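You operate a simulated robot arm through the tools that you are given. There is no shell and no other tool. Be economical: measure what you need, move in short steps, check, and stop when the job is done.

You run a simulated robot arm. Do the job below in one go: nothing can be reset, and whatever is moved stays where it is left.

Task
Slide the small press along the top of the gauge table until it stands next to the rubbing block.

The check looks at the end state, three seconds after you hand in, the way a careful person would. Anything else that was tipped, shoved, dropped, spilled or broken makes it a failure.

Robot
A 7-joint arm with a two-finger parallel gripper, fixed in place. Base frame: the origin is at the foot of the arm, x ahead of it, y to its left, z up; the work surface is at about z = 0. Readings come in m, degrees, newtons and seconds.
With the tool pointing down near the work surface it reaches from about 0.24 to 0.62 m from the base axis. Its first joint turns from -66.0 to 66.0 degrees. Payload 2.6 kg.
Tool frame: the origin (TCP) lies between the finger pads and is the grasp point; the fingertips stand 0.03 m ahead of it; z points along the fingers, y is the line along which they close. Largest opening 0.094 m; finger width 0.028, thickness 0.01; the body of the gripper, 0.05 by 0.096 m, starts 0.055 m behind the TCP.
Orientation is told as [roll, pitch, yaw] about the base's x, y, z axes, in that order, counted from this pose: with the fingers straight down and closing along the base's y, the tool's x points along the base's -x, its y along +y and its z along -z.

Tools
- The arm moves only by the tool apply_moves. Its argument "moves" is a list of rows, each an object of numbers (a shift or turn left out is 0, a gripper value left out holds the last): "ax", "ay", "az": the turn, a rotation vector about the tool's x, y, z in degrees; "tx", "ty", "tz": the shift along the tool's x, y, z in m; "fingers": the gripper command, from -1 (fully open) to 1 (shut), values between in proportion. In form: [{"ax": .., "ay": .., "az": .., "tx": .., "ty": .., "tz": .., "fingers": ..}, ...]. A call has 1 to 10 rows; each row shifts and turns the commanded pose from where the row before left it, along the tool's axes as they then stand. A row lasts 0.2 s, in which the tool goes at most 0.05 m and 8.6 degrees; a call with a longer step from one row to the next is refused whole, and so is a gripper value outside its range. A pose out of reach is approached as far as the arm can. The call stops where the force on the tool passes 40 N (or 10 N more than at its start, if that is more) or the arm is blocked; 0.2 s more then pass. Each finger travels about 0.072 m/s and halts on what it meets, pressing with about 23 N; the grip force reading is that of the motor and also rises with nothing between the fingers. The clock runs only during rows and for 0.2 s after the last one: add rows that do not move to give the fingers time. The reply holds the time, the measured pose of the TCP, the force on the tool along the base axes, the opening and the grip force, in the units named above and with some noise.
- Cameras (640 x 400 px; columns grow to the right, rows downward): "scene" is fixed at [0.0417, 0.4471, 0.5526]; the picture's right is [-0.65, -0.76, 0.00], its down [-0.51, 0.44, -0.74] and it looks along [0.56, -0.48, -0.67] (base axes); focal length 294 px, centre (320, 200). "wrist" rides on the gripper at [-0.037, 0, -0.058] in the tool frame; the picture's right is [0.00, -1.00, 0.00], its down [0.97, 0.00, -0.24] and it looks along [0.24, 0.00, 0.97] (tool axes); focal length 218 px, centre (320, 200).
- grab_frame(camera): a new picture of that camera. The clock stands still meanwhile.
- point_at(camera, pixels): there is no depth. For up to 12 entries [column, row, z] of the newest picture of that camera ("zoom" is the newest enlarged one), the place [x, y] in the base frame at which the ray of that pixel passes the height z, good to about 0.002 m. The clock stands still meanwhile.
- close_up(camera, box): a new picture of the part [left, top, right, bottom] of that camera's present view, enlarged. The clock stands still meanwhile.
- hand_in(): hands the job in; it is judged then, once.

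Work in short steps. Measure before you move; look again where a grasp or a placing could have gone wrong, and mend it. You have 60 turns and 26 pictures in all, those below and enlarged ones among them. Open the gripper and draw the arm clear of the work before you hand the job in, unless the task says otherwise; then end with one line.

The tools are called after ">>>" as a command line: name --argument value ..., lists and objects as JSON in quotes. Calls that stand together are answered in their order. apply_moves: Moves the arm, as the interface text tells. Its arguments: {"type":"object","properties":{"moves":{"type":"array","items":{"type":"object","properties":{"ax":{"type":"number"},"ay":{"type":"number"},"az":{"type":"number"},"tx":{"type":"number"},"ty":{"type":"number"},"tz":{"type":"number"},"fingers":{"type":"number"}}}}},"required":["moves"]} The other tools are called the same way: grab_frame (camera) takes a picture; point_at (camera, pixels) gives the place at which the rays of pixels pass given heights; close_up (camera, box) takes an enlarged picture of a part of a camera's view; hand_in () hands the job in.

At the start:

```text
time: 0.0
tool_pos: [0.329, 0.2721, 0.3335]
tool_rot: [0.1, 0.0, 0.0]
contact_force: [0.0, -0.2, 0.1]
grip_width: 0.0939
finger_force: 0.0
```

scene: 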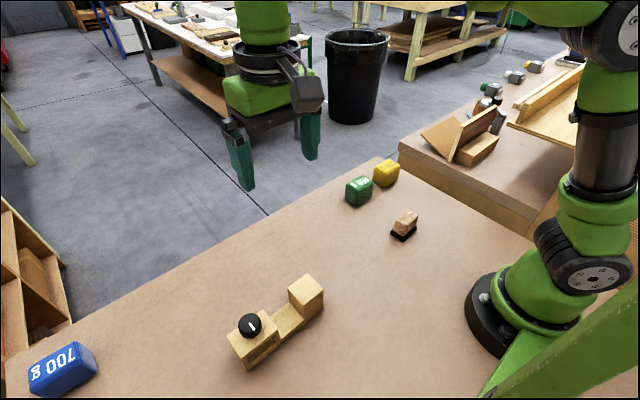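
wrist: 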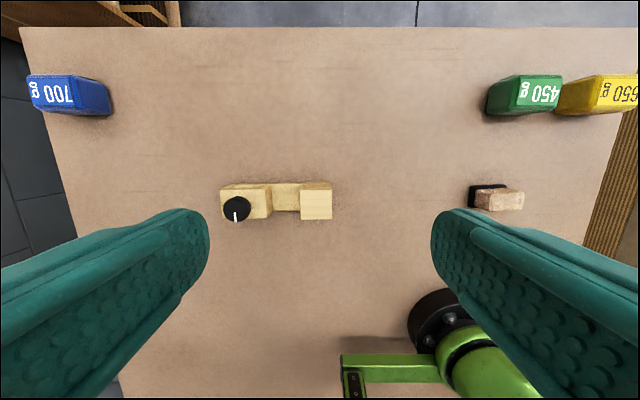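

The pictures show a wooden two-post device with a black knob near (275,320), which is likely the press, and a cork-topped block at (404,225), which is likely the rubbing block. I'll take enlarged pictures of both.

>>> close_up --camera "scene" --box '[210, 250, 354, 390]'

>>> close_up --camera "scene" --box '[330, 150, 450, 250]'

>>> close_up --camera "wrist" --box '[200, 160, 360, 260]'

```text
2.86 times, centred on (282, 320) of scene
```

zoom: 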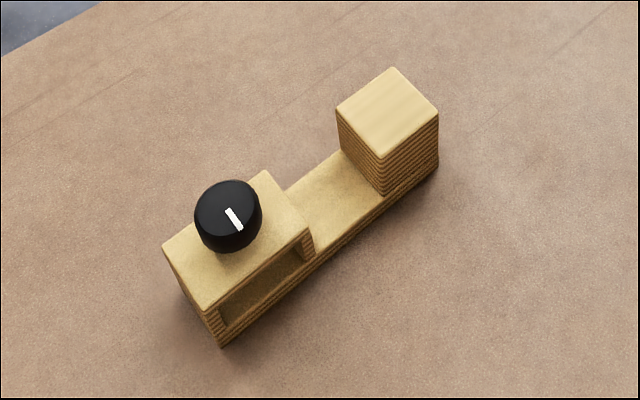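

```text
4.00 times, centred on (390, 200) of scene
```

zoom: 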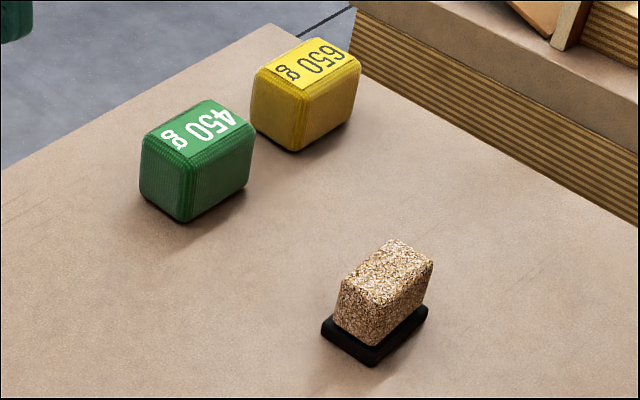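

```text
4.00 times, centred on (280, 210) of wrist
```

zoom: 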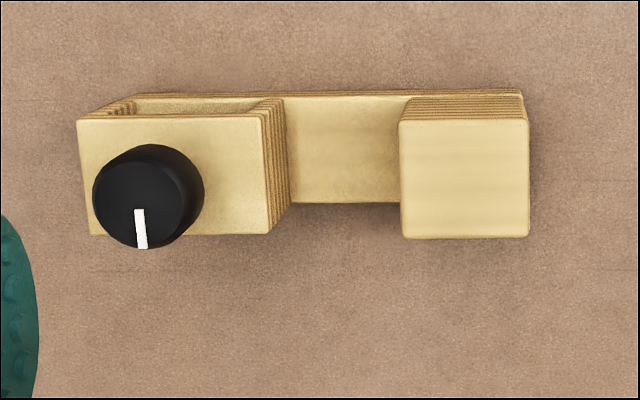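

I'll measure the press corners in the newest enlarged wrist picture at candidate heights, and the rubbing block and press in the full pictures.

>>> point_at --camera "zoom" --pixels '[[522, 91, 0.0], [400, 121, 0.05], [528, 121, 0.05], [528, 237, 0.05], [400, 237, 0.05], [400, 121, 0.04], [528, 237, 0.04], [78, 120, 0.04], [262, 120, 0.04], [270, 233, 0.04], [90, 235, 0.04], [290, 203, 0.01]]'

>>> point_at --camera "scene" --pixels '[[259, 370, 0.0], [308, 309, 0.0], [308, 274, 0.05], [308, 274, 0.04], [324, 288, 0.04], [324, 288, 0.05], [296, 306, 0.04], [296, 306, 0.05], [422.5, 240.5, 0.0], [390, 234, 0.0], [437, 229, 0.0], [412, 222, 0.035]]'

>>> point_at --camera "wrist" --pixels '[[468, 186, 0.0], [506, 184, 0.0], [468, 209, 0.01], [476, 193, 0.03], [523, 193, 0.03], [523, 210, 0.03], [476, 208, 0.03]]'

```text
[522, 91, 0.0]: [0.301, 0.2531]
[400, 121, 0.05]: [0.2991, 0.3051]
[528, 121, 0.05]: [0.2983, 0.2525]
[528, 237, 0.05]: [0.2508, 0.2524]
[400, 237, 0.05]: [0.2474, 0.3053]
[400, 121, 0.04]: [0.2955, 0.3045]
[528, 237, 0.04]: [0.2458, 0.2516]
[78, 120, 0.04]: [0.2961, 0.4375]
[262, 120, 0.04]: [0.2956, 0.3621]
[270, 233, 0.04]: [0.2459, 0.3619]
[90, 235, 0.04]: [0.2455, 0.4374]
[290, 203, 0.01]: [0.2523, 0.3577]
```

```text
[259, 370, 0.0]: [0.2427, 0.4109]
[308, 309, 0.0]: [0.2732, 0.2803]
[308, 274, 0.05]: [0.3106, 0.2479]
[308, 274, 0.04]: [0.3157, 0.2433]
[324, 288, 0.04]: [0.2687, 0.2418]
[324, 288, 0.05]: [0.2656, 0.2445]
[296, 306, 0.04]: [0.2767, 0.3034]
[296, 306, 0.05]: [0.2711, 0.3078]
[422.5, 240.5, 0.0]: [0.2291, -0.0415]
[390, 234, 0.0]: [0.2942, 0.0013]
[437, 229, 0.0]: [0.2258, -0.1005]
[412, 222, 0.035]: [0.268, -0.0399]
```

```text
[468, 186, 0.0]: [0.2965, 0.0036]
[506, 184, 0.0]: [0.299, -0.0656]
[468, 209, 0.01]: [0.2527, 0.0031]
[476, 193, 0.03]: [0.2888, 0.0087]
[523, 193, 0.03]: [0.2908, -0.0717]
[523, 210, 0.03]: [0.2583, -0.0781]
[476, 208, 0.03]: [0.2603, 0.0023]
```

Correcting pixel positions from the enlarged pictures: the post's top corners are at (307,273), (323,288), (303,305) and (288,288), and the rubbing block's base corners at (403,241), (390,232) and (417,228). I re-measure with these.

>>> point_at --camera "scene" --pixels '[[307, 273.4, 0.06], [323.2, 288.5, 0.06], [303.2, 304.9, 0.06], [287.8, 287.8, 0.06], [323, 307.7, 0.0], [247.6, 371.3, 0.0], [402.75, 241.5, 0.0], [390.25, 232.5, 0.0], [417, 228.5, 0.0], [275, 330, 0.04], [246, 361, 0.04], [262.5, 309.5, 0.04]]'

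>>> close_up --camera "wrist" --box '[430, 160, 590, 260]'

```text
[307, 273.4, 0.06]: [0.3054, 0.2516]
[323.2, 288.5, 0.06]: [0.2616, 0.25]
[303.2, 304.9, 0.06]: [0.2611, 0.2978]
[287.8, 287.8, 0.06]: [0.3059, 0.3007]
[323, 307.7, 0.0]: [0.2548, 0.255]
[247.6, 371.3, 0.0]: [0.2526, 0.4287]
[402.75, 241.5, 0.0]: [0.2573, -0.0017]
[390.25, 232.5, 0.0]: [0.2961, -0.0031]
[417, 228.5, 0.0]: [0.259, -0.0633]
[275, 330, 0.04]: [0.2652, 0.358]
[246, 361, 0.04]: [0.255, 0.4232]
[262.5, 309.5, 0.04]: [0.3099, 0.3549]
```

```text
4.00 times, centred on (510, 210) of wrist
```

zoom: 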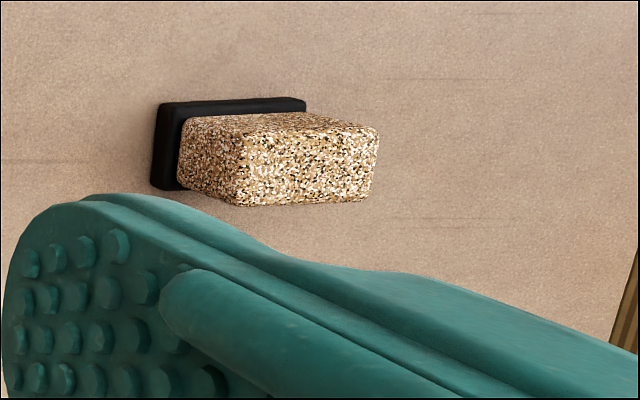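

The press spans x≈0.255–0.305 and y≈0.25–0.43, with its solid post at about (0.281, 0.276) and 0.06 high. The rubbing block spans y −0.06 to 0 at the same x, so a straight slide along −y works. I move above the post and turn so the fingers close along x.

>>> apply_moves --moves '[{"tx": 0.048, "ty": 0.003, "fingers": -1}, {"az": -8.5}, {"az": -8.5}, {"az": -8.5}, {"az": -8.5}, {"az": -8.5}, {"az": -8.5}, {"az": -8.5}, {"az": -8.5}, {"az": -8.5}]'

>>> apply_moves --moves '[{"az": -8.5}, {"az": -5}, {"tz": 0.045}, {"tz": 0.045}, {"tz": 0.045}, {"tz": 0.045}, {}, {}]'

>>> grab_frame --camera "wrist"

>>> grab_frame --camera "scene"

```text
time: 2.2
tool_pos: [0.2811, 0.2743, 0.3321]
tool_rot: [0.0, 0.0, 76.7]
contact_force: [0.7, 0.3, -0.1]
grip_width: 0.094
finger_force: 0.2
```

```text
time: 4.0
tool_pos: [0.2801, 0.2777, 0.1532]
tool_rot: [-0.1, 0.0, 90.0]
contact_force: [0.0, 0.0, 0.6]
grip_width: 0.0942
finger_force: 0.2
```

```text
19 pictures are left
```

wrist: 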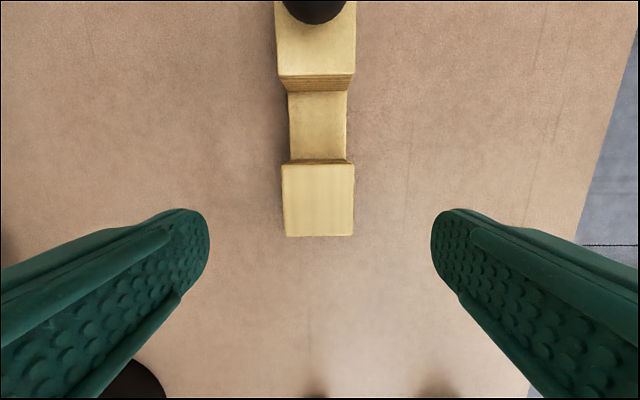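

```text
18 pictures are left
```

scene: 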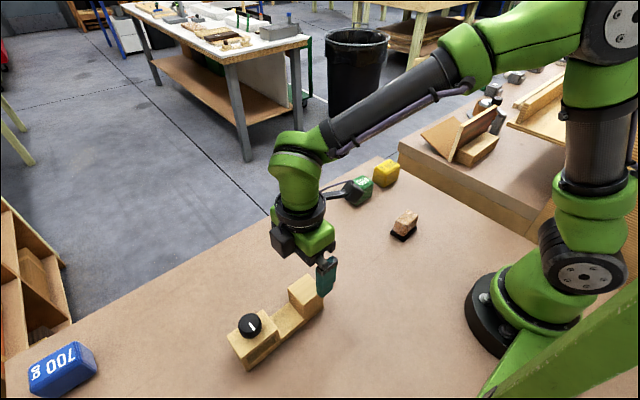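

The post's top is at columns 282–354, rows 165–237. I measure it here to refine the grasp centre.

>>> point_at --camera "wrist" --pixels '[[282, 165, 0.06], [354, 165, 0.06], [353, 236, 0.06], [283, 236, 0.06], [282, 165, 0.05], [353, 236, 0.05], [291, 75, 0.05], [278, 75, 0.055], [355, 75, 0.055]]'

```text
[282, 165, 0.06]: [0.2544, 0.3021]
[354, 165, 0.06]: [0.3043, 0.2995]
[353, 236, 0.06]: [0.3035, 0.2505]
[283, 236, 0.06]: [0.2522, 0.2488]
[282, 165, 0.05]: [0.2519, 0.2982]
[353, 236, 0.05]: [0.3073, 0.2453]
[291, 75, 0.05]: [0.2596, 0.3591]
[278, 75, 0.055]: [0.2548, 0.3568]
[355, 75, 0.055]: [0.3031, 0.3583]
```

The post's centre is (0.279, 0.276), right under the tool. I go straight down to z≈0.038, so the tips are about 8 mm above the table.

>>> apply_moves --moves '[{"tz": 0.03, "tx": 0.002}, {"tz": 0.03}, {"tz": 0.03}, {"tz": 0.025}, {}, {}]'

>>> grab_frame --camera "wrist"

```text
time: 5.4
tool_pos: [0.2801, 0.2729, 0.0377]
tool_rot: [0.0, -0.1, 90.0]
contact_force: [-0.7, 0.7, 0.3]
grip_width: 0.0938
finger_force: 0.0
```

```text
17 pictures are left
```

wrist: 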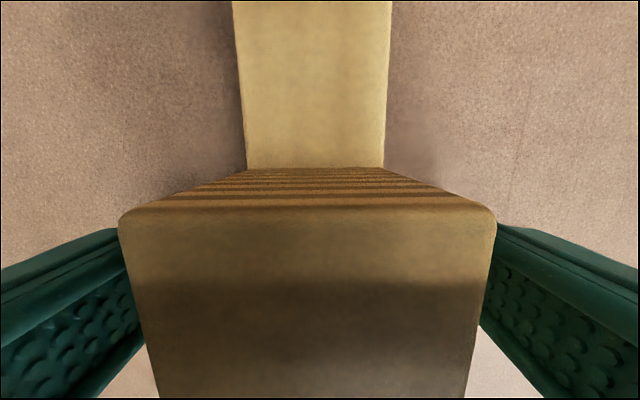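

The post sits between the fingers, about 1.5 mm towards −x (columns 118–497). I correct that and close on it.

>>> apply_moves --moves '[{"ty": 0.0015}, {"fingers": -0.4}, {"fingers": 0.0}, {"fingers": 0.3}, {"fingers": 0.3}, {"fingers": 0.3}, {"fingers": 0.3}]'

```text
time: 7.0
tool_pos: [0.2793, 0.2733, 0.0377]
tool_rot: [0.0, -0.1, 89.9]
contact_force: [-1.3, 0.9, 0.8]
grip_width: 0.0522
finger_force: 23.1
```

The grip holds at 0.052 m with 23 N. I slide along −y (tool +x), gently at first.

>>> apply_moves --moves '[{"tx": 0.006}, {"tx": 0.012}, {"tx": 0.012}, {}]'

>>> grab_frame --camera "scene"

```text
time: 8.0
tool_pos: [0.278, 0.2414, 0.0388]
tool_rot: [0.1, 0.0, 90.0]
contact_force: [0.1, -1.2, 0.5]
grip_width: 0.0523
finger_force: 23.0
```

```text
16 pictures are left
```

scene: 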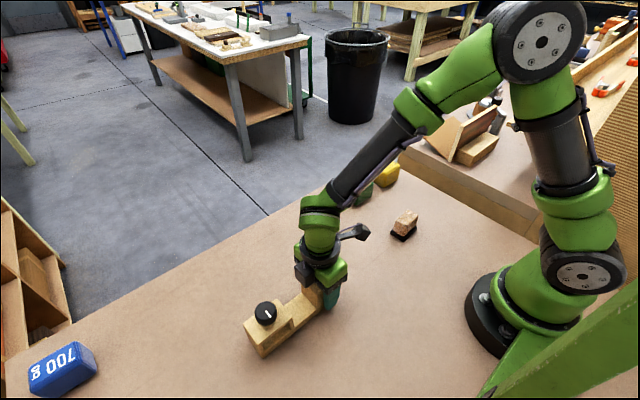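

The press follows cleanly with low force. Its front face is about 0.023 m ahead of the TCP, so I aim for TCP y≈0.035 in the end; first most of the way.

>>> apply_moves --moves '[{"tx": 0.015}, {"tx": 0.018}, {"tx": 0.018}, {"tx": 0.018}, {"tx": 0.018}, {"tx": 0.018}, {"tx": 0.018}, {"tx": 0.018}, {"tx": 0.015}, {}]'

>>> grab_frame --camera "scene"

```text
time: 10.2
tool_pos: [0.2809, 0.0868, 0.0376]
tool_rot: [0.0, 0.0, 89.9]
contact_force: [0.0, 0.5, -0.4]
grip_width: 0.0523
finger_force: 22.8
```

```text
15 pictures are left
```

scene: 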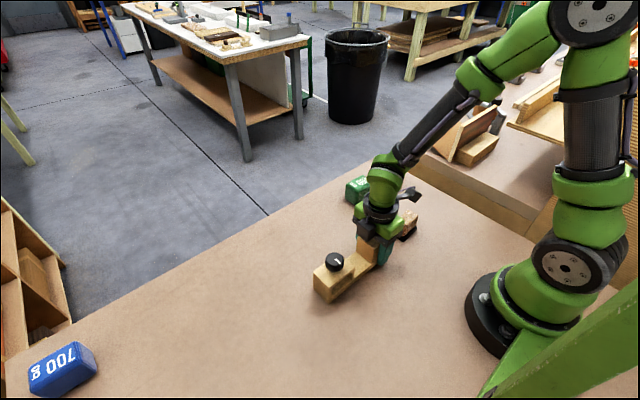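

The gap should be about 6 cm now. I move 0.035 m more and look closely.

>>> apply_moves --moves '[{"tx": 0.01}, {"tx": 0.015}, {"tx": 0.01}, {}]'

>>> close_up --camera "scene" --box '[310, 170, 470, 290]'

>>> grab_frame --camera "wrist"

```text
time: 11.2
tool_pos: [0.2795, 0.0511, 0.0383]
tool_rot: [0.1, -0.1, 90.0]
contact_force: [0.6, 2.4, 5.7]
grip_width: 0.0521
finger_force: 23.0
```

```text
3.33 times, centred on (390, 230) of scene
```

zoom: 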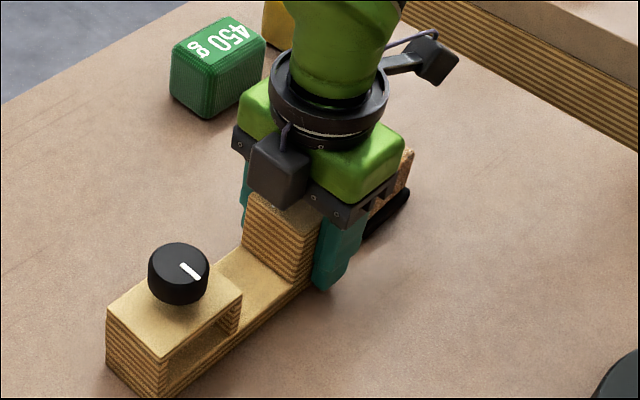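

```text
13 pictures are left
```

wrist: 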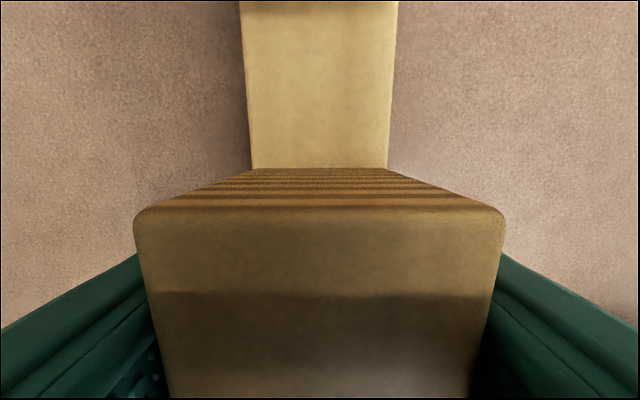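

The force rose slightly (5.7 N up). I hold still one row to see whether it's transient before the last approach.

>>> apply_moves --moves '[{}]'

```text
time: 11.6
tool_pos: [0.2813, 0.0515, 0.037]
tool_rot: [0.0, 0.0, 89.9]
contact_force: [-0.3, -0.4, 7.8]
grip_width: 0.0524
finger_force: 23.5
```

That's most likely the press being pushed lightly onto the table by a small drift along the path, so I ease up 0.4 mm. Then I move 0.015 m closer, leaving a gap of about 1.2 cm.

>>> apply_moves --moves '[{"tz": -0.0004}, {"tx": 0.008}, {"tx": 0.007}, {}, {}]'

>>> close_up --camera "scene" --box '[370, 180, 450, 260]'

```text
time: 12.8
tool_pos: [0.279, 0.0385, 0.0399]
tool_rot: [0.0, 0.0, 90.0]
contact_force: [-0.1, -0.9, -0.5]
grip_width: 0.0523
finger_force: 22.6
```

```text
5.00 times, centred on (410, 220) of scene
```

zoom: 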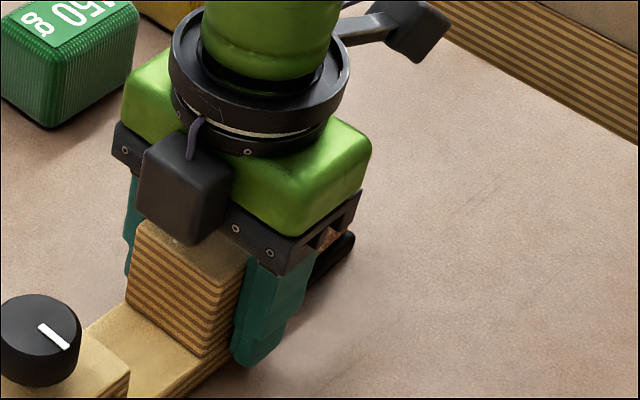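

No contact and the force is near zero. I open the fingers and rise straight up to see the result.

>>> apply_moves --moves '[{"fingers": 0.0}, {"fingers": -0.4}, {"fingers": -1}, {"fingers": -1}, {"fingers": -1}, {"tz": -0.03}, {"tz": -0.04}, {"tz": -0.05}, {"tz": -0.05}, {"tz": -0.05}]'

>>> grab_frame --camera "wrist"

>>> close_up --camera "scene" --box '[310, 170, 470, 290]'

```text
time: 15.0
tool_pos: [0.2781, 0.0344, 0.2594]
tool_rot: [0.0, 0.1, 90.1]
contact_force: [-0.2, -0.3, -0.3]
grip_width: 0.0938
finger_force: 0.1
```

```text
11 pictures are left
```

wrist: 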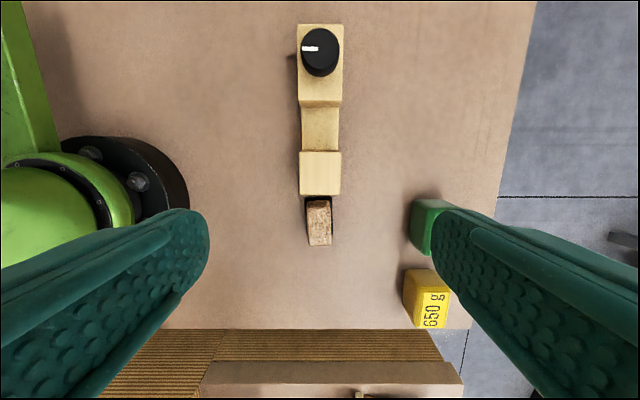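

```text
3.33 times, centred on (390, 230) of scene
```

zoom: 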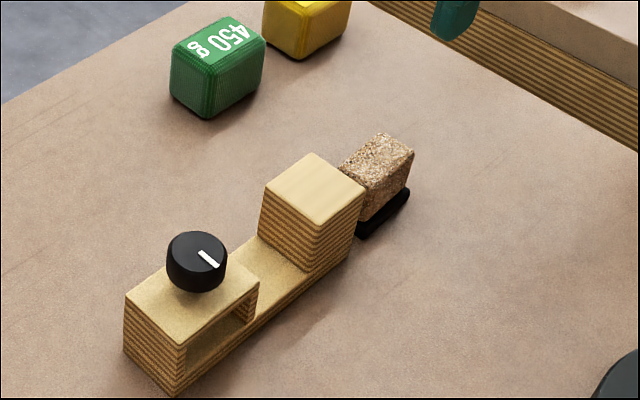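

The press stands upright, and the rubbing block's corner is still at scene (417,227), so it hasn't moved. I measure the remaining gap.

>>> point_at --camera "wrist" --pixels '[[340, 194, 0.06], [300, 194, 0.06], [330, 197, 0.01], [307, 199, 0.01], [331, 237, 0.0], [308, 202, 0.05]]'

>>> point_at --camera "zoom" --pixels '[[349, 258, 0.0], [362, 238, 0.0], [410, 198, 0.0], [365, 187, 0.06], [171, 397, 0.0]]'

>>> close_up --camera "wrist" --box '[280, 165, 360, 265]'

```text
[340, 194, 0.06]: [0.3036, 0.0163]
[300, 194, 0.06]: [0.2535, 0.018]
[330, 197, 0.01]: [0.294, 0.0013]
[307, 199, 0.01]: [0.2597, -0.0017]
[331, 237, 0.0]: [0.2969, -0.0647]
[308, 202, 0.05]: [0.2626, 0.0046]
```

```text
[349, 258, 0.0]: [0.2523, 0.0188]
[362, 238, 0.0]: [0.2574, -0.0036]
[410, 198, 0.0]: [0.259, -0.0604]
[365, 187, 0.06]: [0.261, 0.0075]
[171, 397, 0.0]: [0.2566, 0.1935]
```

```text
4.00 times, centred on (320, 215) of wrist
```

zoom: 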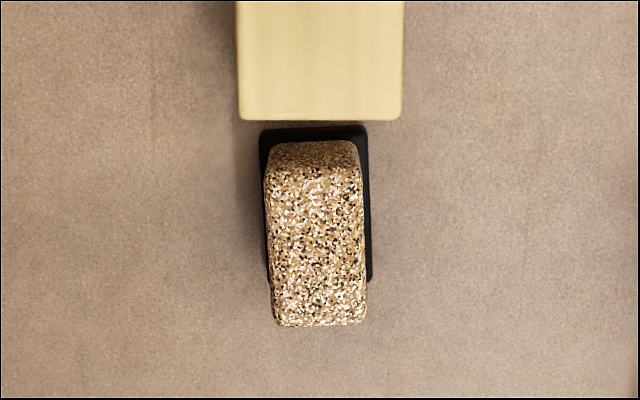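

The press's near face is at y≈0.015 and the rubbing block's at y≈0. That's a gap of about 1.5 cm, lined up and not touching. The gripper is open and about 0.2 m above the work, so I hand in.

>>> hand_in

```text
The job is handed in.
```

The small press now stands upright next to the rubbing block, about 1.5 cm away, and I saw no sign that anything else moved.
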